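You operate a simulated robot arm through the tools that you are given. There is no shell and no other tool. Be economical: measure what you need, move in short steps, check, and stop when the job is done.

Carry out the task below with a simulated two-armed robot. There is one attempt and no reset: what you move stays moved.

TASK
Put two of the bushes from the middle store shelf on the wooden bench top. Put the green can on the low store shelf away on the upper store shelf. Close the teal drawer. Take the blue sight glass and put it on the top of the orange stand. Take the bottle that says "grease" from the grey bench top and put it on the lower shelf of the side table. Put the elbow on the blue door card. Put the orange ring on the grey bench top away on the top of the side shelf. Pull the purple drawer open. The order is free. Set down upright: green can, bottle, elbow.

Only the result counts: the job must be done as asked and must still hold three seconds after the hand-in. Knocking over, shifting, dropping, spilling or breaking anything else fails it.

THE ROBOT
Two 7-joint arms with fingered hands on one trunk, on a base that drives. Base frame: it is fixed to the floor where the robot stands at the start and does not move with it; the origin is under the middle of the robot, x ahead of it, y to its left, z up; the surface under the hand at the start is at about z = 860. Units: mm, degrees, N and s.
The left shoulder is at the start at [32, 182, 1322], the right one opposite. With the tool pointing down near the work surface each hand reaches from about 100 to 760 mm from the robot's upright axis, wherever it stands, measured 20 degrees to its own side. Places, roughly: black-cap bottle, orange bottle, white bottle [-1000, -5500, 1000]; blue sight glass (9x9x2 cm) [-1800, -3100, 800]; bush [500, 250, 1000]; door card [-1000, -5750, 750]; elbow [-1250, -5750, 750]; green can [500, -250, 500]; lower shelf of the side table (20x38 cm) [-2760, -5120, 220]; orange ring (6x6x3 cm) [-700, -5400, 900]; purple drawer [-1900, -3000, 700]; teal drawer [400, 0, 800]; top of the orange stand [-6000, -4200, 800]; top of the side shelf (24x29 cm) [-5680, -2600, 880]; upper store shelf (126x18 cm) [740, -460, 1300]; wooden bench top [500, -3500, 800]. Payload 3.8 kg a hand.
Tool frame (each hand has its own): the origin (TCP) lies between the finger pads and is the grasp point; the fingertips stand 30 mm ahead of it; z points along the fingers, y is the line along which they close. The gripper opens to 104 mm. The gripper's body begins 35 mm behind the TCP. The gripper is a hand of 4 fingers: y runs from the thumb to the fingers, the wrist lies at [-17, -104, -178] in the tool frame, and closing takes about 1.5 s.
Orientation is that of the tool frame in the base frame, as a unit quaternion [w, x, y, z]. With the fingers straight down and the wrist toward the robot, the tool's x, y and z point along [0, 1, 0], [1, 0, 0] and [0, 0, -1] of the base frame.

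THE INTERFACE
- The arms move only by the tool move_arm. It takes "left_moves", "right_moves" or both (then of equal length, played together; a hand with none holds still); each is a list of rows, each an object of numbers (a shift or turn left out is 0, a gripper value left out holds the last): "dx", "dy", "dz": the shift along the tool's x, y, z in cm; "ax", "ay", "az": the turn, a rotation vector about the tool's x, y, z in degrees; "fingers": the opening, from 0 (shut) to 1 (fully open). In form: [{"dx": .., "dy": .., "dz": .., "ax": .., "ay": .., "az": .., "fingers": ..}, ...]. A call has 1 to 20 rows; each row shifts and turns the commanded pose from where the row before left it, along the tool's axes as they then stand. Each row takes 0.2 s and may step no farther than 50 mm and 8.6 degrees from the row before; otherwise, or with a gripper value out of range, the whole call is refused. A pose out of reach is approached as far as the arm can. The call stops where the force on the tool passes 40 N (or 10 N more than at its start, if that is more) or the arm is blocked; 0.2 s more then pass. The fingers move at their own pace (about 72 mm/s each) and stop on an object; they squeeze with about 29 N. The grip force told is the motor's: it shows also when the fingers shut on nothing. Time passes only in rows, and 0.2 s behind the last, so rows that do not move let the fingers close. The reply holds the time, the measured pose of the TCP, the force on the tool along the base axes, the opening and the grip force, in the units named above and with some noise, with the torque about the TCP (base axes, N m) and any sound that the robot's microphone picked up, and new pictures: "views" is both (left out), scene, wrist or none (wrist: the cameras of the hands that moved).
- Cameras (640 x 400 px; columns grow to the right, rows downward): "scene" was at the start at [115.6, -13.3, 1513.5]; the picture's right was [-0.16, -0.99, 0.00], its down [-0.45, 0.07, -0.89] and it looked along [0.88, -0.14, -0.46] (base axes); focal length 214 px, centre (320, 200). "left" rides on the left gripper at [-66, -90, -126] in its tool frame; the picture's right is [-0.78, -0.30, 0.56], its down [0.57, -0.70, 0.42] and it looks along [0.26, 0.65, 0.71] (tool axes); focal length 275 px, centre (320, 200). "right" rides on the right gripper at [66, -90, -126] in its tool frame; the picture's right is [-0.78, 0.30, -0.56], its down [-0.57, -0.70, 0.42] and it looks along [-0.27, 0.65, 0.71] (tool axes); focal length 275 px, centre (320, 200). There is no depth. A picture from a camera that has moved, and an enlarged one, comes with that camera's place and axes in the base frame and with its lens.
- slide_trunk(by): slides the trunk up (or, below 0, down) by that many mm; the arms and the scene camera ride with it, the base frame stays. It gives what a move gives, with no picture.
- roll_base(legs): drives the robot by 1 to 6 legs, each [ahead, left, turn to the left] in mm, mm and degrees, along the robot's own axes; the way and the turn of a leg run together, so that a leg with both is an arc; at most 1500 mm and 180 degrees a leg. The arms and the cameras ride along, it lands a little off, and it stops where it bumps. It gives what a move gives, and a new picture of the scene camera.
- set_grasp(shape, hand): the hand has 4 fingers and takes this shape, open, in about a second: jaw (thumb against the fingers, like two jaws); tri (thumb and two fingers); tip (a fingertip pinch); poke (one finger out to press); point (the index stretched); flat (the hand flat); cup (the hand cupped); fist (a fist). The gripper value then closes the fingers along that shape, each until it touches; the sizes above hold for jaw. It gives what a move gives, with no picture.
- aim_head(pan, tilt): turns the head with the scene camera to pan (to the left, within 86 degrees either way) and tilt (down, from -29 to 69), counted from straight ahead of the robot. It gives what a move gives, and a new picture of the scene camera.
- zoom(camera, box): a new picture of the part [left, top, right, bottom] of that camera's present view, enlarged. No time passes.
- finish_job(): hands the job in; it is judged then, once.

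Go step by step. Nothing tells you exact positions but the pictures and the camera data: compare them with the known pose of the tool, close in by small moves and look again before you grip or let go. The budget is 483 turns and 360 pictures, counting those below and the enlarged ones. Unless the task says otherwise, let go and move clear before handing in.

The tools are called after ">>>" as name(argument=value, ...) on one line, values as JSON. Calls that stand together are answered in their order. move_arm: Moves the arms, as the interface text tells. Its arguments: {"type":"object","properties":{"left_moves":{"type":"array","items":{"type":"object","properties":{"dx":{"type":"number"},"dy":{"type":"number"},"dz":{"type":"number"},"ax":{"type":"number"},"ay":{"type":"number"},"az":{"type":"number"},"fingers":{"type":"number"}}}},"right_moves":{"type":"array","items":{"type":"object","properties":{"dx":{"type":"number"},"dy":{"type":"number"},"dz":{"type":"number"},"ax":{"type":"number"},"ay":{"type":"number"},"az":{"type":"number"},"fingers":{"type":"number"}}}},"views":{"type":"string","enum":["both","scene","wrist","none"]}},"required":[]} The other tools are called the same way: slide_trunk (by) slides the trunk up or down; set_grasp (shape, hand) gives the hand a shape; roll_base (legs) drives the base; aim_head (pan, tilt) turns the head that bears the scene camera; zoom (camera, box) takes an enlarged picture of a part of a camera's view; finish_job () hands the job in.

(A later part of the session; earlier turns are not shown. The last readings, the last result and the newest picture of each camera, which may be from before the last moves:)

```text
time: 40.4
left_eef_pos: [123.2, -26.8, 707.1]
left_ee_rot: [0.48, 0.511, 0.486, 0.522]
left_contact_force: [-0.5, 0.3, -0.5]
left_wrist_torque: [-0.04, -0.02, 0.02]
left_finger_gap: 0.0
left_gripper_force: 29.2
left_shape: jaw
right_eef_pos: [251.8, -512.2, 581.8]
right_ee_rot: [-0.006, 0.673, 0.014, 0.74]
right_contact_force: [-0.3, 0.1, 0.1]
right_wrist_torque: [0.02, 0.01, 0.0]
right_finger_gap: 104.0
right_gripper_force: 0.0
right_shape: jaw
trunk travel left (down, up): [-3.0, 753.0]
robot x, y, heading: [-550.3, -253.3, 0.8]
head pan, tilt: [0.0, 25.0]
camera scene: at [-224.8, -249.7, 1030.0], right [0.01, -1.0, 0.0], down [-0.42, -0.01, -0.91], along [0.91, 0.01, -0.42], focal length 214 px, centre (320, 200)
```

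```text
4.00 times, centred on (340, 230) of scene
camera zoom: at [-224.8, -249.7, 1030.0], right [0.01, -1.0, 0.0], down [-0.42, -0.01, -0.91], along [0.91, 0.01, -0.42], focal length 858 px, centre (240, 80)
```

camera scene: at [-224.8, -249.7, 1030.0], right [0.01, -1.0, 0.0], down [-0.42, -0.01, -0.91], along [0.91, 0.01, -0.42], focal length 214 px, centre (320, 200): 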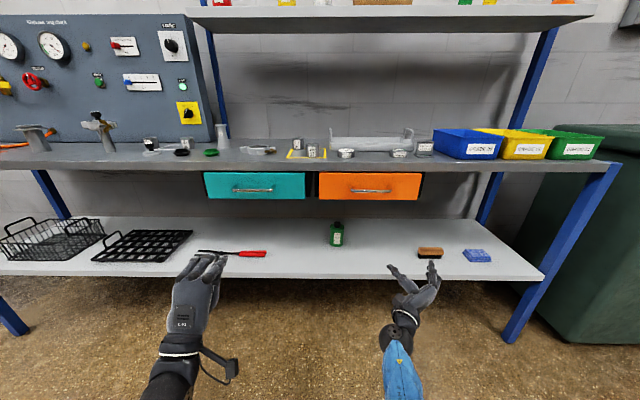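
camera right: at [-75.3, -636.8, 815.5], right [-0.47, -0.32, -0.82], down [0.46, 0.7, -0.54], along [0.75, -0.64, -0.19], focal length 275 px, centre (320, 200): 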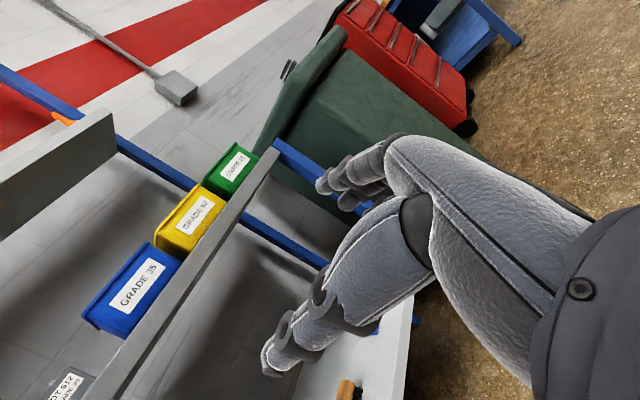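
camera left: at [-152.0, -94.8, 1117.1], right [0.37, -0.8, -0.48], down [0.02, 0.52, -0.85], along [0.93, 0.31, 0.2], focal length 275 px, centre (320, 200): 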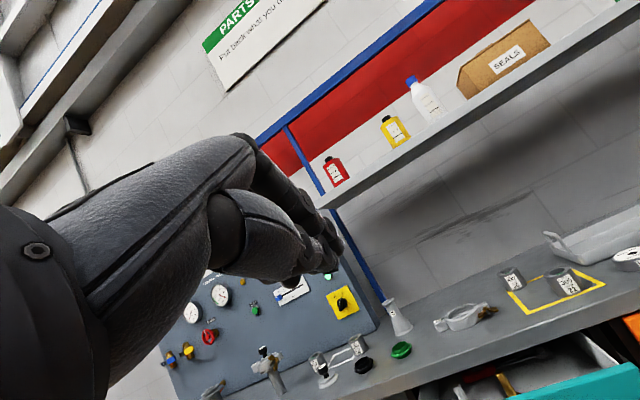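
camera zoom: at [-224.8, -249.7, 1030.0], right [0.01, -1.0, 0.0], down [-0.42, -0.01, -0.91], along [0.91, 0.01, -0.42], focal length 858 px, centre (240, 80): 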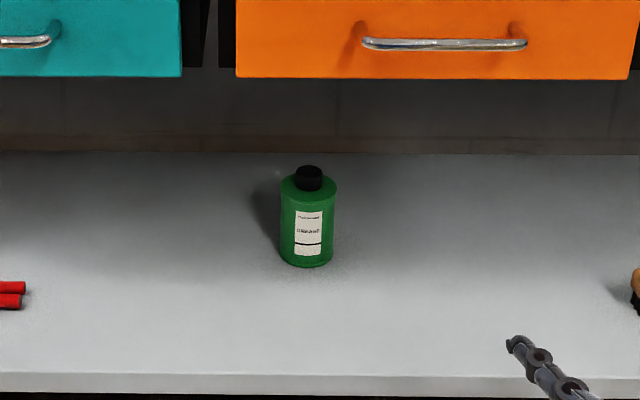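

The can's centre is at about (601, -315), its base at z 425, diameter about 63. I'll align the right hand to that line with a slight downward tilt and retract the left hand.

>>> move_arm(right_moves=[{"dy": -4, "dx": -1.8, "ay": -7}, {"dy": -4, "dx": -1.8, "ay": -7}, {"dy": -4, "dx": -1.8, "ay": -7}, {"dy": -4, "dx": -1.2}, {"dy": -3.7, "dx": -1}], left_moves=[{"dz": -4}, {"dz": -4}, {"dz": -4}, {"dz": -4}, {}], views="both")

```text
time: 41.6
left_eef_pos: [-36.2, -31.6, 706.1]
left_ee_rot: [0.481, 0.51, 0.486, 0.522]
left_contact_force: [0.5, -0.1, 0.1]
left_wrist_torque: [0.01, 0.03, 0.03]
left_finger_gap: 0.0
left_gripper_force: 29.5
left_shape: jaw
right_eef_pos: [269.0, -350.1, 464.3]
right_ee_rot: [-0.002, 0.795, 0.011, 0.607]
right_contact_force: [0.1, 0.2, 0.3]
right_wrist_torque: [0.01, -0.02, 0.01]
right_finger_gap: 103.9
right_gripper_force: 0.0
right_shape: jaw
right hand out of reach, approached as far as the arm can: row 1, 2, 3, 4, 5
trunk travel left (down, up): [-3.0, 753.0]
robot x, y, heading: [-555.5, -257.9, 0.6]
head pan, tilt: [0.0, 25.0]
camera scene: at [-225.1, -249.7, 1030.2], right [0.01, -1.0, 0.0], down [-0.42, -0.01, -0.91], along [0.91, 0.01, -0.42], focal length 214 px, centre (320, 200)
camera right: at [163.2, -261.2, 559.3], right [-0.74, -0.32, -0.6], down [0.24, 0.7, -0.67], along [0.63, -0.64, -0.44], focal length 275 px, centre (320, 200)
camera left: at [-158.8, -94.7, 611.7], right [0.57, -0.75, -0.34], down [0.42, 0.62, -0.66], along [0.71, 0.23, 0.67], focal length 275 px, centre (320, 200)
```

scene: 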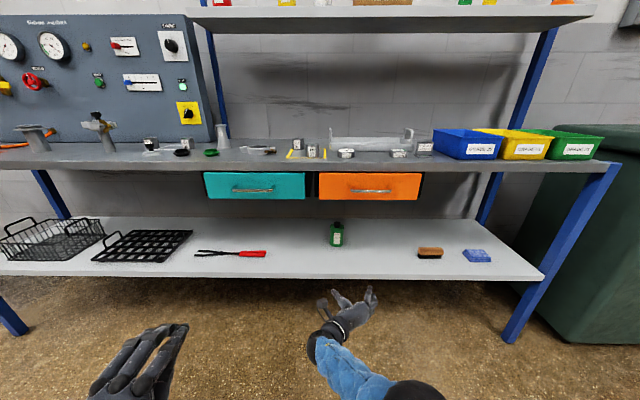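
right: 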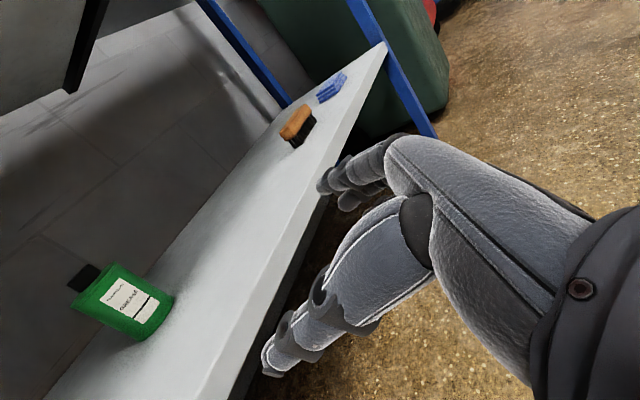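
left: 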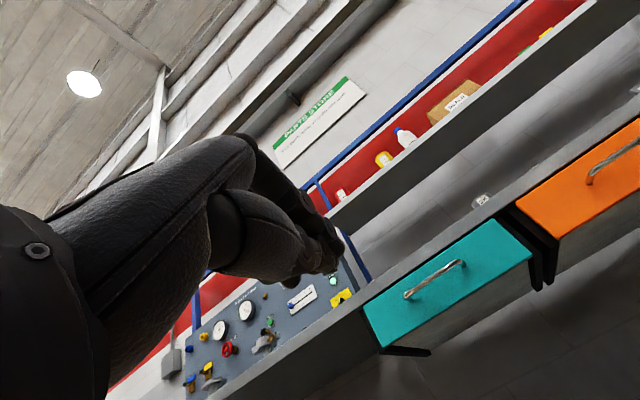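

The hand is a little low and 35 mm right. I'll raise it, then drive the base left and forward in small amounts.

>>> move_arm(right_moves=[{"dx": 2}, {"dx": 1.5}], views="none")

>>> roll_base(legs=[[0, 35, 0], [130, 0, 0]])

>>> zoom(camera="right", box=[0, 0, 640, 400])

```text
time: 42.2
left_eef_pos: [-34.2, -31.9, 705.8]
left_ee_rot: [0.48, 0.511, 0.485, 0.522]
left_contact_force: [0.1, 0.2, -0.6]
left_wrist_torque: [0.03, -0.01, 0.03]
left_finger_gap: 0.2
left_gripper_force: 29.0
left_shape: jaw
right_eef_pos: [286.0, -342.9, 491.2]
right_ee_rot: [-0.002, 0.796, 0.014, 0.605]
right_contact_force: [0.1, 0.0, -0.2]
right_wrist_torque: [0.03, -0.01, 0.04]
right_finger_gap: 104.0
right_gripper_force: 0.0
right_shape: jaw
right hand out of reach, approached as far as the arm can: row 1, 2
trunk travel left (down, up): [-3.0, 753.0]
robot x, y, heading: [-550.0, -257.4, 0.7]
head pan, tilt: [0.0, 25.0]
```

```text
time: 44.0
left_eef_pos: [96.9, 4.6, 705.9]
left_ee_rot: [0.479, 0.51, 0.487, 0.523]
left_contact_force: [0.4, 0.2, -0.5]
left_wrist_torque: [-0.01, 0.02, -0.03]
left_finger_gap: 0.1
left_gripper_force: 29.4
left_shape: jaw
right_eef_pos: [416.9, -305.6, 491.5]
right_ee_rot: [-0.002, 0.797, 0.013, 0.604]
right_contact_force: [-0.7, 0.2, 0.2]
right_wrist_torque: [-0.01, 0.01, 0.0]
right_finger_gap: 103.9
right_gripper_force: 0.1
right_shape: jaw
trunk travel left (down, up): [-3.0, 753.0]
robot x, y, heading: [-421.1, -218.5, 0.8]
head pan, tilt: [0.0, 25.0]
camera scene: at [-93.3, -213.3, 1030.0], right [0.01, -1.0, 0.0], down [-0.42, -0.01, -0.91], along [0.91, 0.01, -0.42], focal length 214 px, centre (320, 200)
```

scene: 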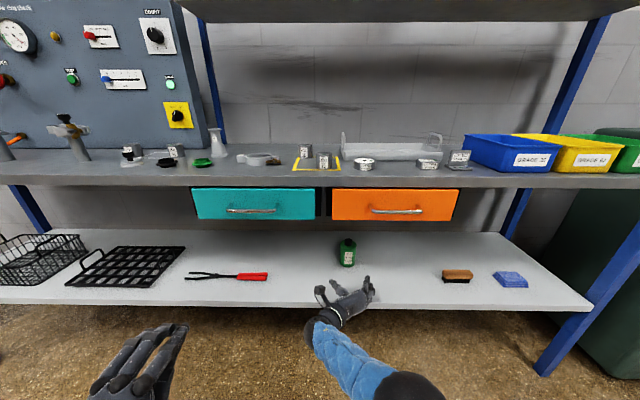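

```text
1.00 times, centred on (320, 200) of right (not enlarged: the box is as wide or as high as the picture)
camera zoom: at [312.2, -217.3, 587.0], right [-0.74, -0.32, -0.59], down [0.24, 0.7, -0.67], along [0.63, -0.64, -0.44], focal length 275 px, centre (320, 200)
```

zoom: 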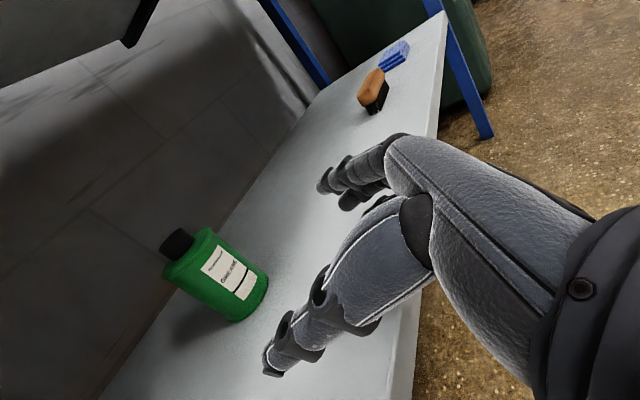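

The wrist camera confirms the can at about (590-600, -315). I'll reach forward level, with a small shift right.

>>> move_arm(right_moves=[{"dy": 1.1}, {"dz": 3.5, "dx": 0.95}, {"dz": 3.5, "dx": 0.95}, {"dz": 3.5, "dx": 0.95}], views="both")

```text
time: 45.0
left_eef_pos: [97.0, 4.3, 705.5]
left_ee_rot: [0.48, 0.51, 0.487, 0.522]
left_contact_force: [0.3, -0.1, -0.3]
left_wrist_torque: [0.03, -0.01, 0.0]
left_finger_gap: 0.1
left_gripper_force: 29.0
left_shape: jaw
right_eef_pos: [448.2, -339.0, 511.0]
right_ee_rot: [-0.002, 0.796, 0.013, 0.605]
right_contact_force: [-0.7, -0.4, -0.7]
right_wrist_torque: [0.03, -0.01, 0.0]
right_finger_gap: 103.7
right_gripper_force: 0.0
right_shape: jaw
right hand out of reach, approached as far as the arm can: row 1, 2, 3, 4
trunk travel left (down, up): [-3.0, 753.0]
robot x, y, heading: [-418.8, -217.4, 0.9]
head pan, tilt: [0.0, 25.0]
camera scene: at [-93.2, -213.3, 1029.9], right [0.01, -1.0, 0.0], down [-0.42, -0.01, -0.91], along [0.91, 0.01, -0.42], focal length 214 px, centre (320, 200)
camera right: at [341.9, -249.1, 606.3], right [-0.74, -0.32, -0.59], down [0.24, 0.7, -0.67], along [0.63, -0.64, -0.44], focal length 275 px, centre (320, 200)
```

scene: 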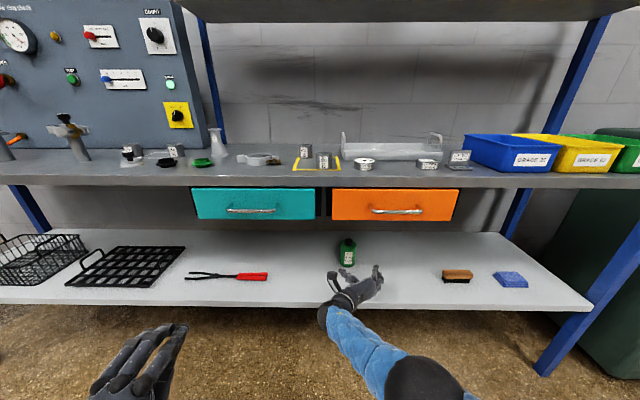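
right: 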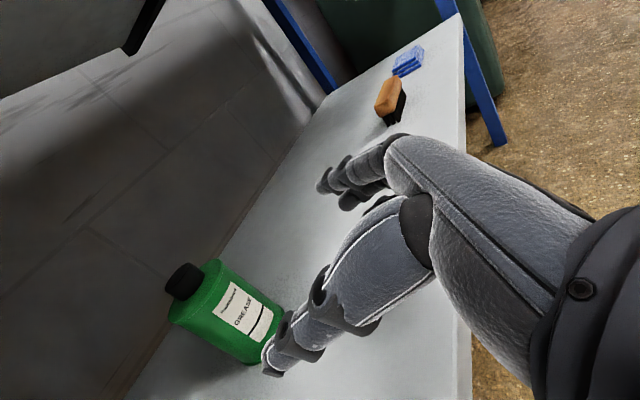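

The arm is at the end of its stretch. I'll withdraw those steps and use the base for the forward travel instead.

>>> move_arm(right_moves=[{"dz": -3.5, "dx": -0.95}, {"dz": -3.5, "dx": -0.95}, {"dz": -3.5, "dx": -0.95}, {"dz": -3.5, "dx": -0.95}], views="none")

>>> roll_base(legs=[[100, 0, 0]])

```text
time: 46.0
left_eef_pos: [97.3, 4.6, 704.7]
left_ee_rot: [0.48, 0.51, 0.487, 0.522]
left_contact_force: [-0.3, 0.1, 0.4]
left_wrist_torque: [-0.02, -0.04, -0.02]
left_finger_gap: 0.1
left_gripper_force: 28.8
left_shape: jaw
right_eef_pos: [391.3, -306.8, 456.7]
right_ee_rot: [-0.002, 0.798, 0.012, 0.602]
right_contact_force: [-4.2, 1.6, 1.4]
right_wrist_torque: [-0.04, 0.17, -0.3]
right_finger_gap: 103.9
right_gripper_force: 0.0
right_shape: jaw
right hand out of reach, approached as far as the arm can: row 1, 2, 3, 4
trunk travel left (down, up): [-3.0, 753.0]
robot x, y, heading: [-420.2, -216.9, 0.6]
head pan, tilt: [0.0, 25.0]
```

```text
time: 46.7
left_eef_pos: [107.5, 4.3, 706.1]
left_ee_rot: [0.481, 0.511, 0.485, 0.522]
left_contact_force: [0.5, 0.8, 0.2]
left_wrist_torque: [0.02, -0.03, -0.02]
left_finger_gap: 0.1
left_gripper_force: 28.6
left_shape: jaw
right_eef_pos: [397.9, -304.7, 453.8]
right_ee_rot: [0.001, 0.801, 0.006, 0.599]
right_contact_force: [-8.4, -1.7, 2.1]
right_wrist_torque: [-0.23, 0.3, -0.6]
right_finger_gap: 103.9
right_gripper_force: 0.0
right_shape: jaw
trunk travel left (down, up): [-3.0, 753.0]
robot x, y, heading: [-408.5, -219.2, 0.7]
head pan, tilt: [0.0, 25.0]
stopped in leg 1: the force on the tool passed its limit at 67 N (the readings are from after the stop); the commanded pose is now the measured one
camera scene: at [-82.7, -213.2, 1030.2], right [0.01, -1.0, 0.0], down [-0.42, -0.01, -0.91], along [0.91, 0.01, -0.42], focal length 214 px, centre (320, 200)
```

scene: 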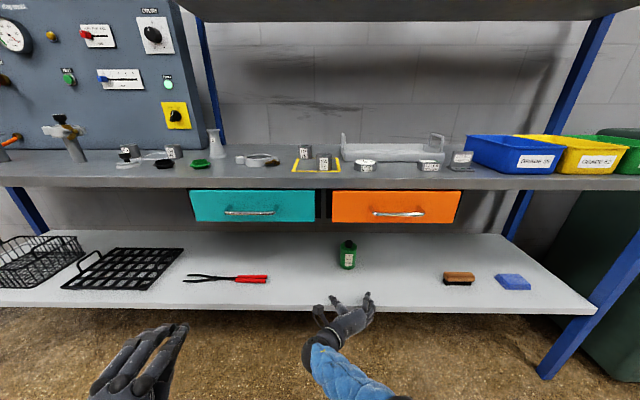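

The fingertips bumped the shelf edge. I'll back off a bit and raise the hand.

>>> roll_base(legs=[[-60, 0, 0]])

>>> move_arm(right_moves=[{"dx": 2, "dz": -0.6}, {"dx": 2, "dz": -0.6}, {"dx": 1}], views="none")

```text
time: 47.7
left_eef_pos: [44.9, 5.0, 704.2]
left_ee_rot: [0.48, 0.51, 0.487, 0.521]
left_contact_force: [-0.6, -0.4, -0.2]
left_wrist_torque: [0.03, 0.0, 0.03]
left_finger_gap: 0.1
left_gripper_force: 29.1
left_shape: jaw
right_eef_pos: [337.3, -305.3, 453.4]
right_ee_rot: [-0.001, 0.8, 0.008, 0.6]
right_contact_force: [0.3, 0.1, 0.3]
right_wrist_torque: [0.01, 0.02, 0.0]
right_finger_gap: 104.1
right_gripper_force: 0.1
right_shape: jaw
trunk travel left (down, up): [-3.0, 753.0]
robot x, y, heading: [-471.9, -222.0, 0.9]
head pan, tilt: [0.0, 25.0]
camera scene: at [-143.4, -213.9, 1030.0], right [0.01, -1.0, 0.0], down [-0.42, -0.01, -0.91], along [0.91, 0.01, -0.42], focal length 214 px, centre (320, 200)
```

scene: 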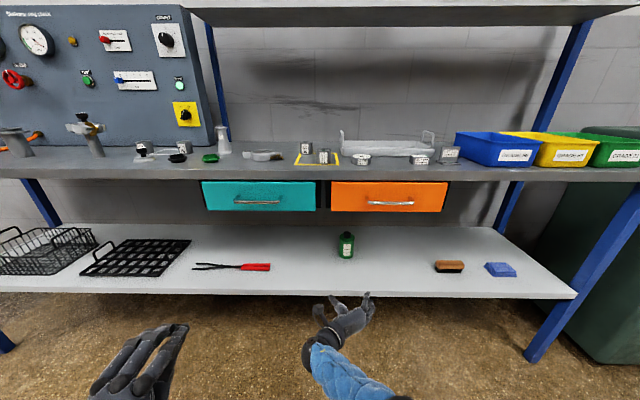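

```text
time: 48.5
left_eef_pos: [46.7, 3.6, 705.9]
left_ee_rot: [0.479, 0.51, 0.487, 0.522]
left_contact_force: [0.1, -0.3, 0.0]
left_wrist_torque: [0.04, -0.02, 0.05]
left_finger_gap: 0.3
left_gripper_force: 29.0
left_shape: jaw
right_eef_pos: [362.8, -305.3, 488.5]
right_ee_rot: [-0.001, 0.8, 0.007, 0.6]
right_contact_force: [0.6, 0.1, -0.1]
right_wrist_torque: [0.0, 0.02, 0.04]
right_finger_gap: 103.7
right_gripper_force: 0.0
right_shape: jaw
right hand out of reach, approached as far as the arm can: row 1, 2, 3
trunk travel left (down, up): [-3.0, 753.0]
robot x, y, heading: [-473.4, -218.4, 0.7]
head pan, tilt: [0.0, 25.0]
```

The hand is at z 488. I'll drive right 10 mm and forward onto the shelf.

>>> roll_base(legs=[[0, -12, 0], [130, 0, 0]])

>>> zoom(camera="right", box=[0, 0, 640, 400])

```text
time: 50.1
left_eef_pos: [178.1, -5.6, 705.8]
left_ee_rot: [0.48, 0.51, 0.487, 0.522]
left_contact_force: [-0.3, -0.7, 0.3]
left_wrist_torque: [0.03, -0.02, -0.01]
left_finger_gap: 0.0
left_gripper_force: 29.1
left_shape: jaw
right_eef_pos: [496.3, -314.0, 487.9]
right_ee_rot: [-0.002, 0.8, 0.008, 0.599]
right_contact_force: [0.0, 0.6, -0.2]
right_wrist_torque: [0.02, 0.02, 0.03]
right_finger_gap: 104.0
right_gripper_force: 0.0
right_shape: jaw
trunk travel left (down, up): [-3.0, 753.0]
robot x, y, heading: [-338.1, -230.5, 0.9]
head pan, tilt: [0.0, 25.0]
camera scene: at [-11.2, -223.5, 1030.0], right [0.02, -1.0, 0.0], down [-0.42, -0.01, -0.91], along [0.91, 0.01, -0.42], focal length 214 px, centre (320, 200)
```

scene: 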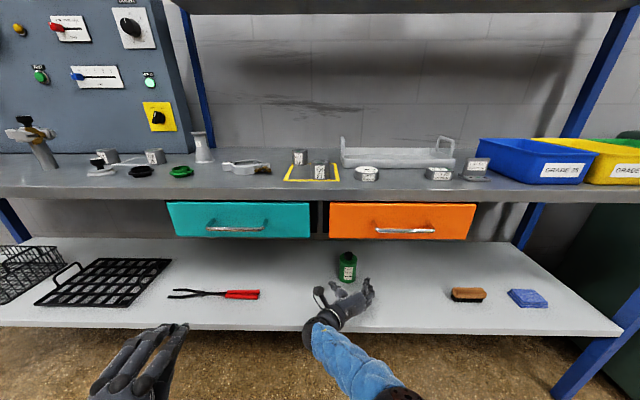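

```text
1.00 times, centred on (320, 200) of right (not enlarged: the box is as wide or as high as the picture)
camera zoom: at [392.3, -223.8, 585.4], right [-0.75, -0.31, -0.59], down [0.24, 0.7, -0.67], along [0.62, -0.64, -0.45], focal length 275 px, centre (320, 200)
```

zoom: 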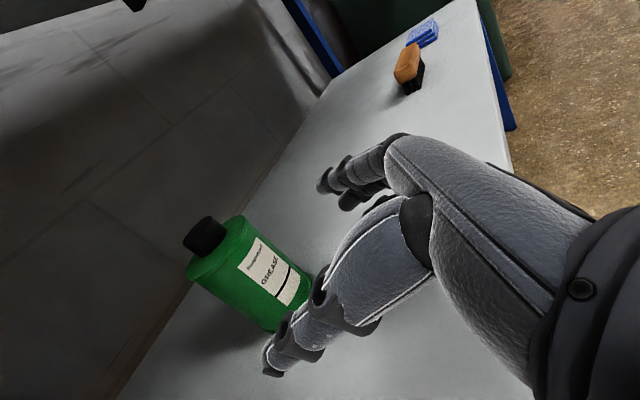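

The can is at (601, -311), directly ahead. I'll go 98 mm forward.

>>> roll_base(legs=[[60, 0, 0], [38, 0, 0]])

>>> zoom(camera="right", box=[0, 0, 640, 400])

```text
time: 51.6
left_eef_pos: [275.6, -4.0, 705.0]
left_ee_rot: [0.479, 0.511, 0.486, 0.523]
left_contact_force: [-0.6, -0.2, 0.6]
left_wrist_torque: [-0.02, -0.01, -0.03]
left_finger_gap: 0.0
left_gripper_force: 28.7
left_shape: jaw
right_eef_pos: [592.4, -312.0, 487.6]
right_ee_rot: [-0.001, 0.8, 0.007, 0.6]
right_contact_force: [0.2, 0.4, -0.3]
right_wrist_torque: [-0.01, -0.02, 0.01]
right_finger_gap: 104.1
right_gripper_force: 0.1
right_shape: jaw
trunk travel left (down, up): [-3.0, 753.0]
robot x, y, heading: [-240.1, -228.4, 0.9]
head pan, tilt: [0.0, 25.0]
camera scene: at [86.5, -222.0, 1030.0], right [0.02, -1.0, 0.0], down [-0.42, -0.01, -0.91], along [0.91, 0.01, -0.42], focal length 214 px, centre (320, 200)
```

scene: 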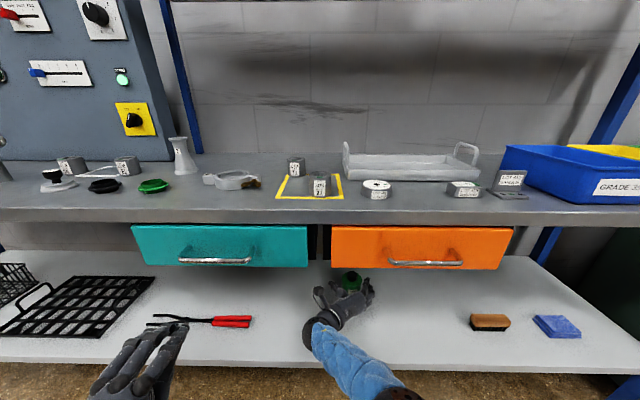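

```text
1.00 times, centred on (320, 200) of right (not enlarged: the box is as wide or as high as the picture)
camera zoom: at [489.8, -222.4, 585.3], right [-0.75, -0.31, -0.59], down [0.24, 0.7, -0.67], along [0.62, -0.64, -0.45], focal length 275 px, centre (320, 200)
```

zoom: 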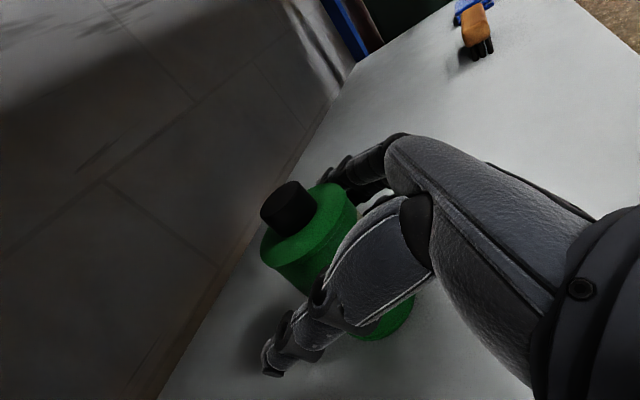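

The can sits between thumb and fingers. I close the grip.

>>> move_arm(right_moves=[{"fingers": 0}, {}, {}, {}, {}, {}, {}, {}], views="wrist")

```text
time: 53.4
left_eef_pos: [275.0, -3.7, 705.3]
left_ee_rot: [0.479, 0.509, 0.488, 0.523]
left_contact_force: [-0.3, -0.1, 0.8]
left_wrist_torque: [0.0, 0.0, 0.0]
left_finger_gap: 0.0
left_gripper_force: 28.8
left_shape: jaw
right_eef_pos: [593.6, -312.8, 488.2]
right_ee_rot: [-0.001, 0.8, 0.007, 0.6]
right_contact_force: [0.9, 0.3, 0.1]
right_wrist_torque: [-0.07, -0.03, 0.04]
right_finger_gap: 54.2
right_gripper_force: 28.8
right_shape: jaw
trunk travel left (down, up): [-3.0, 753.0]
robot x, y, heading: [-241.2, -232.6, 0.8]
head pan, tilt: [0.0, 25.0]
camera right: at [489.9, -222.4, 585.3], right [-0.75, -0.31, -0.59], down [0.24, 0.7, -0.67], along [0.62, -0.64, -0.45], focal length 275 px, centre (320, 200)
```

right: 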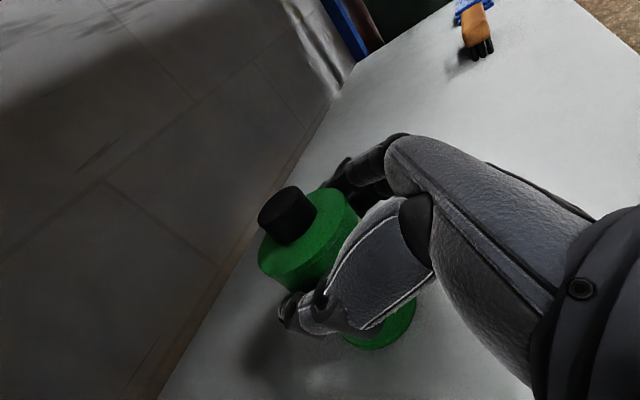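

Gripped (54 mm). I'll lift by raising the trunk 50 mm, then back out.

>>> slide_trunk(by=50)

>>> roll_base(legs=[[-400, 0, 0]])

```text
time: 54.3
left_eef_pos: [276.2, -3.2, 755.0]
left_ee_rot: [0.48, 0.511, 0.487, 0.521]
left_contact_force: [0.6, 0.0, 0.1]
left_wrist_torque: [0.01, -0.02, 0.01]
left_finger_gap: 0.0
left_gripper_force: 29.0
left_shape: jaw
right_eef_pos: [591.5, -312.5, 579.8]
right_ee_rot: [-0.001, 0.782, 0.007, 0.624]
right_contact_force: [0.5, -0.5, -2.9]
right_wrist_torque: [-0.03, 0.03, 0.01]
right_finger_gap: 54.1
right_gripper_force: 28.5
right_shape: jaw
trunk travel left (down, up): [-53.0, 703.0]
robot x, y, heading: [-245.9, -227.5, 1.1]
head pan, tilt: [0.0, 25.0]
```

```text
time: 56.8
left_eef_pos: [-125.9, -11.3, 755.0]
left_ee_rot: [0.479, 0.51, 0.487, 0.522]
left_contact_force: [0.0, 0.8, -1.0]
left_wrist_torque: [-0.01, 0.01, -0.01]
left_finger_gap: 0.0
left_gripper_force: 29.0
left_shape: jaw
right_eef_pos: [192.9, -318.5, 581.4]
right_ee_rot: [-0.002, 0.781, 0.007, 0.625]
right_contact_force: [-0.1, 0.1, -3.5]
right_wrist_torque: [-0.01, 0.04, 0.03]
right_finger_gap: 54.0
right_gripper_force: 29.5
right_shape: jaw
trunk travel left (down, up): [-53.0, 703.0]
robot x, y, heading: [-644.2, -231.2, 0.8]
head pan, tilt: [0.0, 25.0]
camera scene: at [-346.6, -228.9, 1083.8], right [0.02, -1.0, 0.0], down [-0.42, -0.01, -0.91], along [0.91, 0.01, -0.42], focal length 214 px, centre (320, 200)
```

scene: 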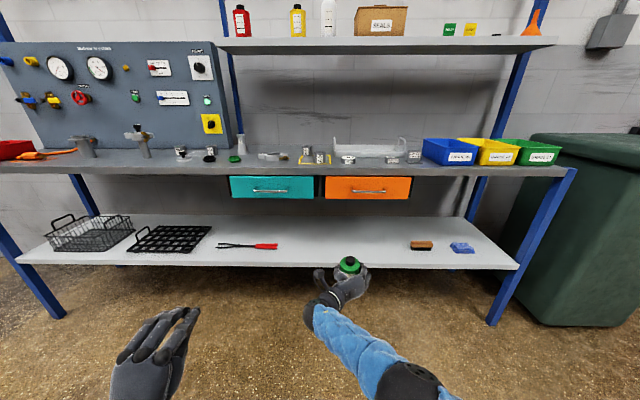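

The can is out. I'll raise the trunk so the hand comes to the upper shelf's height.

>>> slide_trunk(by=700)

>>> aim_head(pan=-15, tilt=20)

```text
refused: 700 is not a number from -400 to 400
```

```text
time: 57.6
left_eef_pos: [-124.6, -11.4, 756.9]
left_ee_rot: [0.48, 0.511, 0.486, 0.522]
left_contact_force: [-0.4, -0.8, 0.9]
left_wrist_torque: [-0.03, -0.02, -0.02]
left_finger_gap: 0.2
left_gripper_force: 29.3
left_shape: jaw
right_eef_pos: [190.6, -319.5, 579.5]
right_ee_rot: [-0.001, 0.782, 0.006, 0.623]
right_contact_force: [-0.3, 0.4, -3.3]
right_wrist_torque: [0.01, 0.01, 0.0]
right_finger_gap: 54.1
right_gripper_force: 28.8
right_shape: jaw
trunk travel left (down, up): [-53.0, 703.0]
robot x, y, heading: [-637.3, -233.1, 0.8]
head pan, tilt: [-15.0, 20.0]
camera scene: at [-348.4, -253.0, 1091.9], right [-0.24, -0.97, 0.0], down [-0.33, 0.08, -0.94], along [0.91, -0.23, -0.34], focal length 214 px, centre (320, 200)
```

scene: 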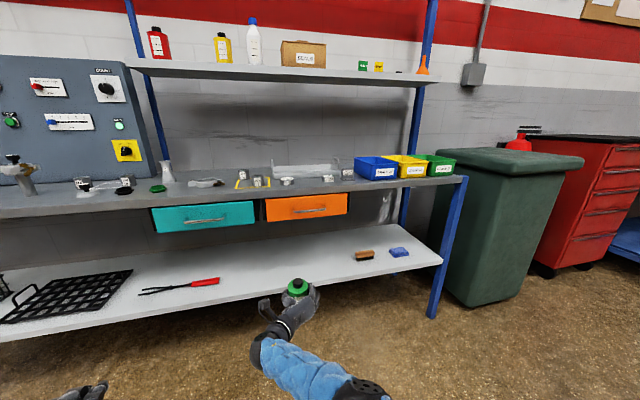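

>>> slide_trunk(by=400)

>>> slide_trunk(by=300)

>>> aim_head(pan=-15, tilt=30)

```text
time: 61.4
left_eef_pos: [-124.7, -10.0, 1154.3]
left_ee_rot: [0.48, 0.51, 0.487, 0.522]
left_contact_force: [-0.2, -0.1, 0.7]
left_wrist_torque: [0.04, -0.02, 0.0]
left_finger_gap: 0.1
left_gripper_force: 28.7
left_shape: jaw
right_eef_pos: [125.1, -321.0, 1249.8]
right_ee_rot: [-0.001, 0.653, 0.005, 0.758]
right_contact_force: [0.4, 0.3, -1.7]
right_wrist_torque: [0.01, 0.05, 0.04]
right_finger_gap: 54.0
right_gripper_force: 29.1
right_shape: jaw
trunk travel left (down, up): [-453.0, 303.0]
robot x, y, heading: [-641.2, -235.1, 0.9]
head pan, tilt: [-15.0, 20.0]
```

```text
time: 64.4
left_eef_pos: [-124.4, -9.2, 1455.8]
left_ee_rot: [0.48, 0.511, 0.486, 0.522]
left_contact_force: [-0.2, -0.6, 0.4]
left_wrist_torque: [0.02, 0.02, 0.01]
left_finger_gap: 0.0
left_gripper_force: 28.8
left_shape: jaw
right_eef_pos: [113.1, -321.3, 1578.4]
right_ee_rot: [-0.003, 0.639, 0.006, 0.769]
right_contact_force: [-0.6, 0.4, -2.3]
right_wrist_torque: [-0.01, 0.06, 0.02]
right_finger_gap: 54.1
right_gripper_force: 29.2
right_shape: jaw
trunk travel left (down, up): [-753.0, 3.0]
robot x, y, heading: [-644.9, -235.8, 1.1]
head pan, tilt: [-15.0, 20.0]
```

```text
time: 65.1
left_eef_pos: [-124.3, -9.4, 1455.2]
left_ee_rot: [0.48, 0.51, 0.487, 0.522]
left_contact_force: [-0.6, -0.8, 0.8]
left_wrist_torque: [-0.02, 0.02, -0.01]
left_finger_gap: 0.2
left_gripper_force: 28.5
left_shape: jaw
right_eef_pos: [112.4, -321.5, 1578.4]
right_ee_rot: [-0.002, 0.639, 0.004, 0.769]
right_contact_force: [-0.3, 0.1, -3.3]
right_wrist_torque: [-0.02, 0.03, -0.02]
right_finger_gap: 53.9
right_gripper_force: 29.1
right_shape: jaw
trunk travel left (down, up): [-753.0, 3.0]
robot x, y, heading: [-642.0, -236.8, 1.2]
head pan, tilt: [-15.0, 30.0]
camera scene: at [-545.3, -255.4, 1789.3], right [-0.24, -0.97, 0.0], down [-0.48, 0.12, -0.87], along [0.84, -0.21, -0.5], focal length 214 px, centre (320, 200)
```

scene: 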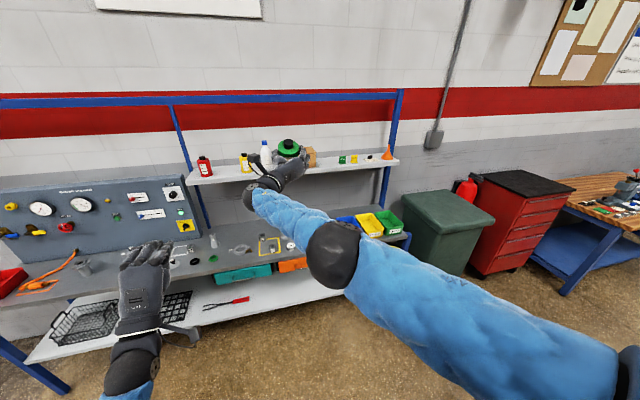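

The hand is above shelf height. The free spot I plan to use is between the red and yellow bottles (y about -12); I'll level the hand to its grasp tilt and shift left.

>>> move_arm(right_moves=[{"ay": -6.7, "dx": -2}, {"ay": -6.7, "dx": -2}, {"ay": -6.7, "dx": -2}, {"ay": -6.7, "dx": -2}], views="none")

>>> roll_base(legs=[[0, 305, 0]])

>>> aim_head(pan=5, tilt=20)

```text
time: 66.1
left_eef_pos: [-125.3, -10.2, 1455.1]
left_ee_rot: [0.479, 0.51, 0.488, 0.523]
left_contact_force: [-0.8, 0.1, 0.6]
left_wrist_torque: [0.02, -0.01, 0.02]
left_finger_gap: 0.1
left_gripper_force: 28.7
left_shape: jaw
right_eef_pos: [117.9, -316.8, 1523.2]
right_ee_rot: [-0.014, 0.722, 0.008, 0.692]
right_contact_force: [0.7, -0.1, -2.9]
right_wrist_torque: [-0.04, 0.05, 0.0]
right_finger_gap: 54.0
right_gripper_force: 28.4
right_shape: jaw
right hand out of reach, approached as far as the arm can: row 2, 3, 4
trunk travel left (down, up): [-753.0, 3.0]
robot x, y, heading: [-643.5, -233.6, 1.0]
head pan, tilt: [-15.0, 30.0]
```

```text
time: 68.2
left_eef_pos: [-130.8, 295.8, 1454.2]
left_ee_rot: [0.479, 0.509, 0.488, 0.523]
left_contact_force: [-0.1, 0.6, -0.9]
left_wrist_torque: [-0.02, 0.02, 0.0]
left_finger_gap: 0.1
left_gripper_force: 29.3
left_shape: jaw
right_eef_pos: [112.9, -11.9, 1525.2]
right_ee_rot: [-0.013, 0.72, 0.007, 0.693]
right_contact_force: [-0.7, -0.8, -3.2]
right_wrist_torque: [-0.02, 0.05, 0.0]
right_finger_gap: 54.0
right_gripper_force: 29.0
right_shape: jaw
trunk travel left (down, up): [-753.0, 3.0]
robot x, y, heading: [-649.4, 70.6, 0.8]
head pan, tilt: [-15.0, 30.0]
camera scene: at [-550.5, 48.7, 1789.3], right [-0.24, -0.97, 0.0], down [-0.49, 0.12, -0.87], along [0.84, -0.21, -0.5], focal length 214 px, centre (320, 200)
```

scene: 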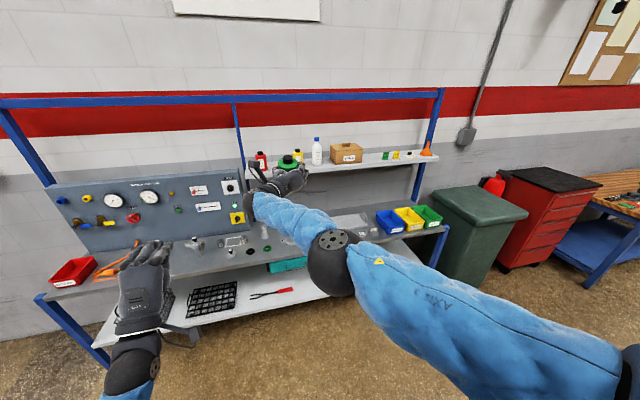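

```text
time: 69.0
left_eef_pos: [-131.0, 295.8, 1455.6]
left_ee_rot: [0.479, 0.51, 0.487, 0.523]
left_contact_force: [0.3, 0.4, 0.0]
left_wrist_torque: [-0.02, 0.02, -0.01]
left_finger_gap: 0.1
left_gripper_force: 29.0
left_shape: jaw
right_eef_pos: [112.5, -9.7, 1523.1]
right_ee_rot: [-0.014, 0.721, 0.009, 0.693]
right_contact_force: [-0.1, -0.2, -2.7]
right_wrist_torque: [-0.02, 0.02, 0.01]
right_finger_gap: 53.9
right_gripper_force: 29.4
right_shape: jaw
trunk travel left (down, up): [-753.0, 3.0]
robot x, y, heading: [-649.5, 74.2, 1.0]
head pan, tilt: [5.0, 20.0]
camera scene: at [-545.6, 81.8, 1805.3], right [0.1, -0.99, 0.0], down [-0.34, -0.04, -0.94], along [0.93, 0.1, -0.34], focal length 214 px, centre (320, 200)
```

scene: 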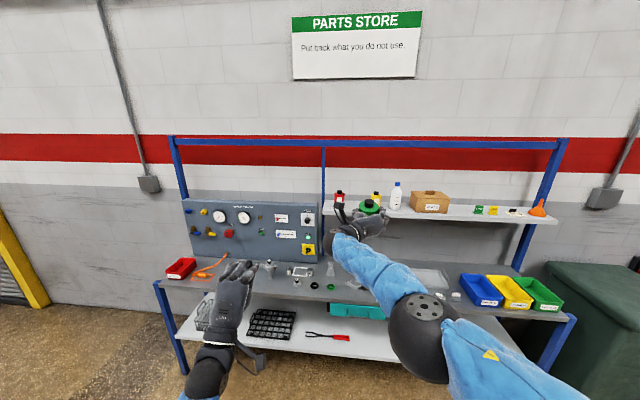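

I'll draw the hand in a little so it isn't at full stretch, and restore the remaining 14° of tilt so the can is upright.

>>> move_arm(right_moves=[{"dz": -5}, {"dz": -5, "ay": -4}, {"dz": -3, "ay": -5, "dx": -2}, {"ay": -5, "dx": -3}, {"dx": -3}], views="wrist")

```text
time: 70.2
left_eef_pos: [-130.5, 296.1, 1454.3]
left_ee_rot: [0.479, 0.51, 0.487, 0.523]
left_contact_force: [1.1, 0.5, 0.1]
left_wrist_torque: [0.02, 0.02, 0.0]
left_finger_gap: 0.1
left_gripper_force: 28.9
left_shape: jaw
right_eef_pos: [82.1, -6.1, 1425.5]
right_ee_rot: [-0.011, 0.8, 0.01, 0.599]
right_contact_force: [-0.3, 0.1, -3.1]
right_wrist_torque: [-0.04, 0.03, -0.01]
right_finger_gap: 53.8
right_gripper_force: 29.0
right_shape: jaw
right hand out of reach, approached as far as the arm can: row 1, 2, 3
trunk travel left (down, up): [-753.0, 3.0]
robot x, y, heading: [-646.7, 71.0, 0.9]
head pan, tilt: [5.0, 20.0]
camera right: at [-22.1, 80.6, 1524.9], right [-0.74, -0.31, -0.59], down [0.23, 0.71, -0.66], along [0.63, -0.63, -0.46], focal length 275 px, centre (320, 200)
```

right: 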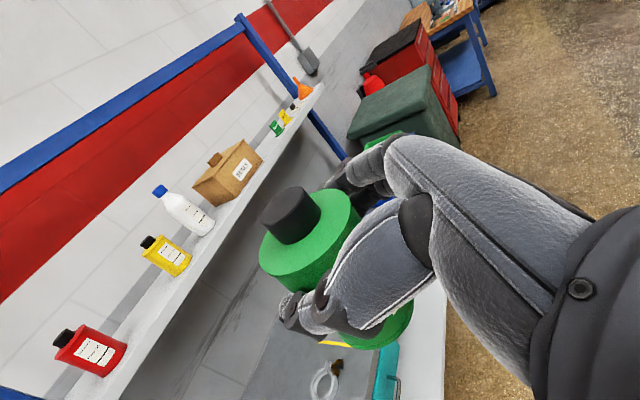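

The can is upright again with its base near z 1362, above the shelf at about 1300. I'll drive toward the gap between red and yellow bottles and recheck.

>>> roll_base(legs=[[470, -14, 0]])

>>> zoom(camera="right", box=[0, 0, 640, 400])

```text
time: 73.0
left_eef_pos: [344.7, 280.5, 1455.3]
left_ee_rot: [0.483, 0.513, 0.483, 0.519]
left_contact_force: [0.2, -0.3, 0.3]
left_wrist_torque: [-0.01, 0.01, -0.01]
left_finger_gap: 0.3
left_gripper_force: 28.5
left_shape: jaw
right_eef_pos: [553.4, -25.3, 1426.3]
right_ee_rot: [-0.007, 0.8, 0.004, 0.6]
right_contact_force: [0.6, -0.1, -2.8]
right_wrist_torque: [0.01, -0.01, 0.01]
right_finger_gap: 53.7
right_gripper_force: 29.0
right_shape: jaw
trunk travel left (down, up): [-753.0, 3.0]
robot x, y, heading: [-174.3, 61.8, 0.3]
head pan, tilt: [5.0, 20.0]
camera scene: at [-73.3, 71.2, 1805.4], right [0.09, -1.0, 0.0], down [-0.34, -0.03, -0.94], along [0.94, 0.09, -0.34], focal length 214 px, centre (320, 200)
```

scene: 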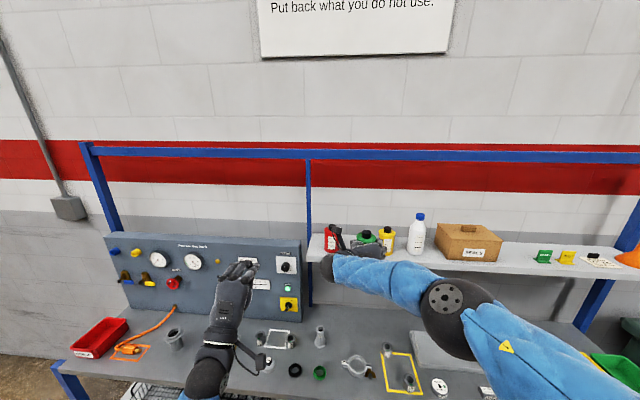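

```text
1.00 times, centred on (320, 200) of right (not enlarged: the box is as wide or as high as the picture)
camera zoom: at [449.7, 63.4, 1525.3], right [-0.75, -0.3, -0.59], down [0.24, 0.71, -0.66], along [0.62, -0.63, -0.46], focal length 275 px, centre (320, 200)
```

zoom: 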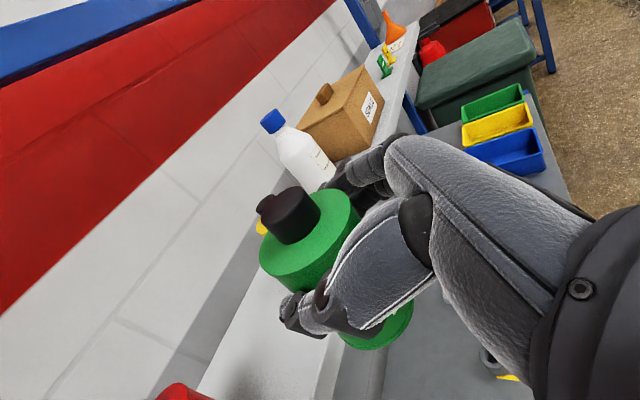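

The bottles are at y about 106 and -129, so the gap centre is -11. I'll shift left 14 mm and move forward 150.

>>> roll_base(legs=[[0, 14, 0], [148, 0, 0]])

>>> zoom(camera="right", box=[0, 0, 640, 400])

>>> zoom(camera="scene", box=[260, 180, 500, 330])

```text
time: 74.8
left_eef_pos: [493.8, 295.2, 1455.8]
left_ee_rot: [0.482, 0.511, 0.485, 0.521]
left_contact_force: [-0.2, 0.3, 0.6]
left_wrist_torque: [0.0, 0.02, -0.01]
left_finger_gap: 0.1
left_gripper_force: 28.8
left_shape: jaw
right_eef_pos: [702.5, -9.0, 1428.0]
right_ee_rot: [-0.008, 0.8, 0.004, 0.6]
right_contact_force: [-0.2, -0.5, -2.8]
right_wrist_torque: [-0.05, 0.02, 0.06]
right_finger_gap: 53.5
right_gripper_force: 29.1
right_shape: jaw
trunk travel left (down, up): [-753.0, 3.0]
robot x, y, heading: [-25.7, 77.4, 0.4]
head pan, tilt: [5.0, 20.0]
camera scene: at [75.4, 85.7, 1805.5], right [0.09, -1.0, 0.0], down [-0.34, -0.03, -0.94], along [0.94, 0.09, -0.34], focal length 214 px, centre (320, 200)
```

scene: 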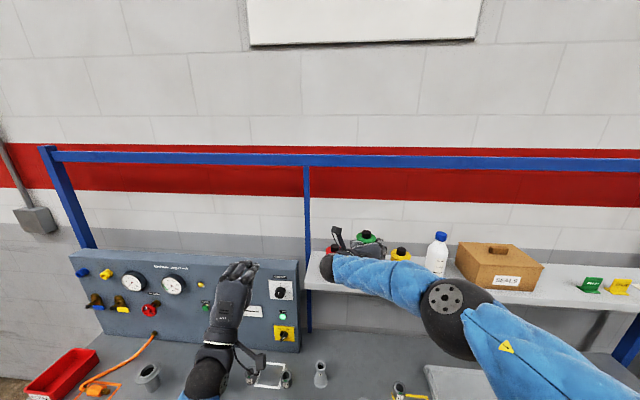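

```text
1.00 times, centred on (320, 200) of right (not enlarged: the box is as wide or as high as the picture)
camera zoom: at [598.6, 78.7, 1526.1], right [-0.75, -0.31, -0.59], down [0.24, 0.71, -0.66], along [0.62, -0.63, -0.46], focal length 275 px, centre (320, 200)
```

zoom: 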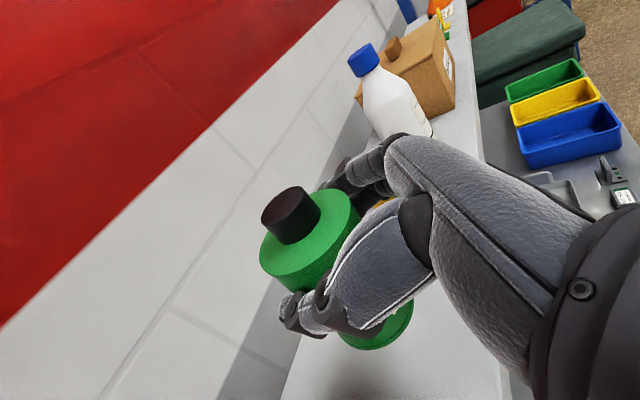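

```text
2.67 times, centred on (380, 255) of scene
camera zoom: at [75.4, 85.7, 1805.5], right [0.09, -1.0, 0.0], down [-0.34, -0.03, -0.94], along [0.94, 0.09, -0.34], focal length 572 px, centre (160, 53)
```

zoom: 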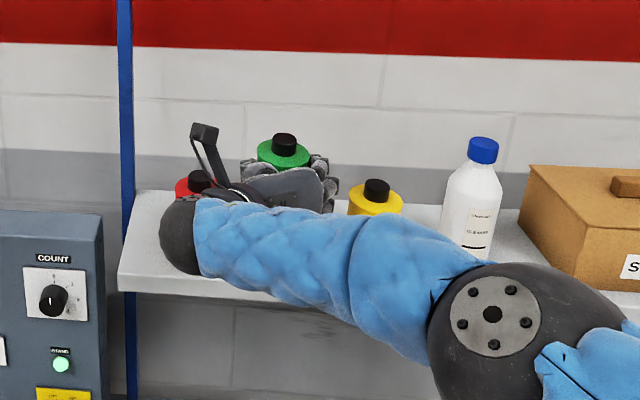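

The can is over the free spot. I'll lower it with the arm.

>>> move_arm(right_moves=[{"dx": -0.96, "dz": 0.28}, {"dx": -0.96, "dz": 0.28}, {"dx": -0.96, "dz": 0.28}, {"dx": -0.96, "dz": 0.28}, {"dx": -0.96, "dz": 0.28}], views="wrist")

```text
time: 76.0
left_eef_pos: [495.0, 295.4, 1455.8]
left_ee_rot: [0.482, 0.513, 0.484, 0.52]
left_contact_force: [0.2, 0.4, 0.3]
left_wrist_torque: [-0.01, 0.05, 0.02]
left_finger_gap: 0.0
left_gripper_force: 28.6
left_shape: jaw
right_eef_pos: [703.2, -9.0, 1376.3]
right_ee_rot: [-0.009, 0.8, 0.005, 0.599]
right_contact_force: [0.9, -0.3, -3.0]
right_wrist_torque: [-0.03, 0.03, -0.03]
right_finger_gap: 53.9
right_gripper_force: 28.9
right_shape: jaw
trunk travel left (down, up): [-753.0, 3.0]
robot x, y, heading: [-25.5, 76.2, 0.1]
head pan, tilt: [5.0, 20.0]
camera right: at [600.5, 78.7, 1475.3], right [-0.75, -0.3, -0.59], down [0.23, 0.71, -0.66], along [0.62, -0.63, -0.46], focal length 275 px, centre (320, 200)
```

right: 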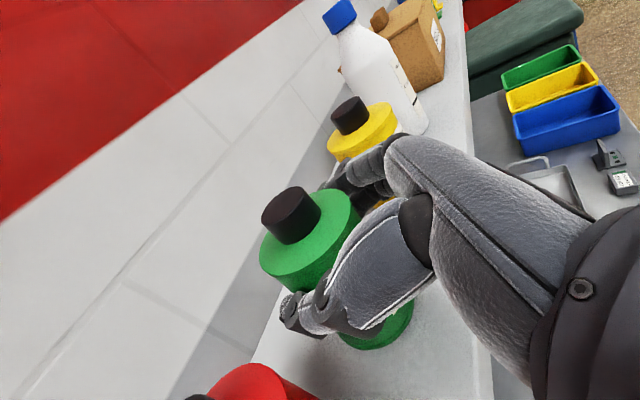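

Clear of both bottles. I continue down in fine steps until contact.

>>> move_arm(right_moves=[{"dx": -0.38, "dz": 0.11}, {"dx": -0.38, "dz": 0.11}, {"dx": -0.19, "dz": 0.055}], views="wrist")

```text
time: 76.8
left_eef_pos: [495.6, 295.4, 1455.5]
left_ee_rot: [0.482, 0.512, 0.485, 0.52]
left_contact_force: [-0.1, 0.0, 0.3]
left_wrist_torque: [-0.01, 0.05, 0.0]
left_finger_gap: 0.0
left_gripper_force: 28.8
left_shape: jaw
right_eef_pos: [701.2, -9.8, 1368.2]
right_ee_rot: [-0.008, 0.8, 0.005, 0.6]
right_contact_force: [0.4, -0.1, 0.7]
right_wrist_torque: [-0.04, 0.04, 0.02]
right_finger_gap: 54.0
right_gripper_force: 29.2
right_shape: jaw
right hand out of reach, approached as far as the arm can: row 2
trunk travel left (down, up): [-753.0, 3.0]
robot x, y, heading: [-24.3, 76.8, 0.5]
head pan, tilt: [5.0, 20.0]
camera right: at [597.8, 77.8, 1467.9], right [-0.75, -0.31, -0.59], down [0.24, 0.71, -0.66], along [0.62, -0.63, -0.46], focal length 275 px, centre (320, 200)
```

right: 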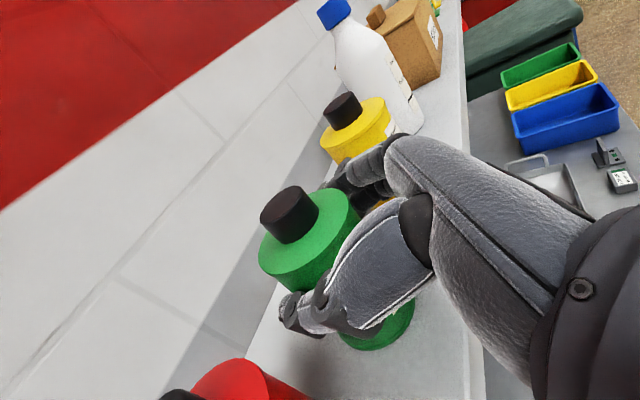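

The load has come off the hand, so the can is touching. One small press, then I open partly.

>>> move_arm(right_moves=[{"dx": -0.2, "dz": 0.05}, {}], views="none")

```text
time: 77.4
left_eef_pos: [495.4, 296.0, 1455.0]
left_ee_rot: [0.482, 0.512, 0.484, 0.52]
left_contact_force: [0.8, 0.3, 0.0]
left_wrist_torque: [0.0, 0.01, 0.0]
left_finger_gap: 0.0
left_gripper_force: 28.8
left_shape: jaw
right_eef_pos: [701.0, -11.6, 1369.2]
right_ee_rot: [-0.007, 0.799, 0.005, 0.601]
right_contact_force: [3.5, 1.8, 8.3]
right_wrist_torque: [-0.21, -0.13, 0.1]
right_finger_gap: 53.6
right_gripper_force: 28.9
right_shape: jaw
trunk travel left (down, up): [-753.0, 3.0]
robot x, y, heading: [-24.7, 77.0, 0.3]
head pan, tilt: [5.0, 20.0]
```

>>> move_arm(right_moves=[{"fingers": 0.6}, {"fingers": 0.82}, {}, {}, {}], views="wrist")

```text
time: 78.6
left_eef_pos: [494.5, 297.0, 1455.7]
left_ee_rot: [0.482, 0.513, 0.484, 0.52]
left_contact_force: [1.0, 0.1, -0.5]
left_wrist_torque: [0.02, -0.02, 0.02]
left_finger_gap: 0.0
left_gripper_force: 29.3
left_shape: jaw
right_eef_pos: [700.6, -11.1, 1366.1]
right_ee_rot: [-0.007, 0.8, 0.005, 0.6]
right_contact_force: [0.4, 0.1, -0.4]
right_wrist_torque: [0.02, -0.01, -0.03]
right_finger_gap: 84.8
right_gripper_force: 0.1
right_shape: jaw
trunk travel left (down, up): [-753.0, 3.0]
robot x, y, heading: [-24.2, 73.6, 0.5]
head pan, tilt: [5.0, 20.0]
camera right: at [597.1, 77.0, 1465.1], right [-0.75, -0.3, -0.59], down [0.23, 0.71, -0.66], along [0.62, -0.63, -0.46], focal length 275 px, centre (320, 200)
```

right: 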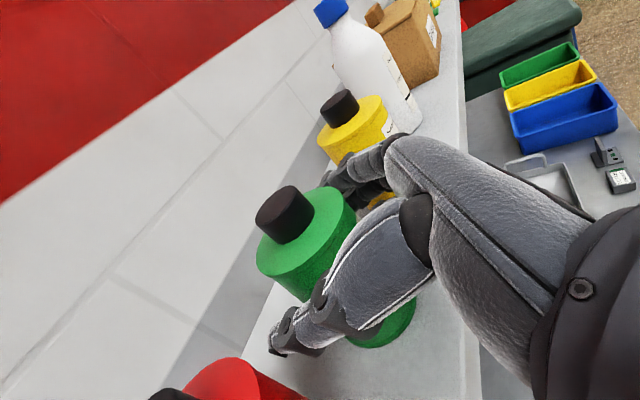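

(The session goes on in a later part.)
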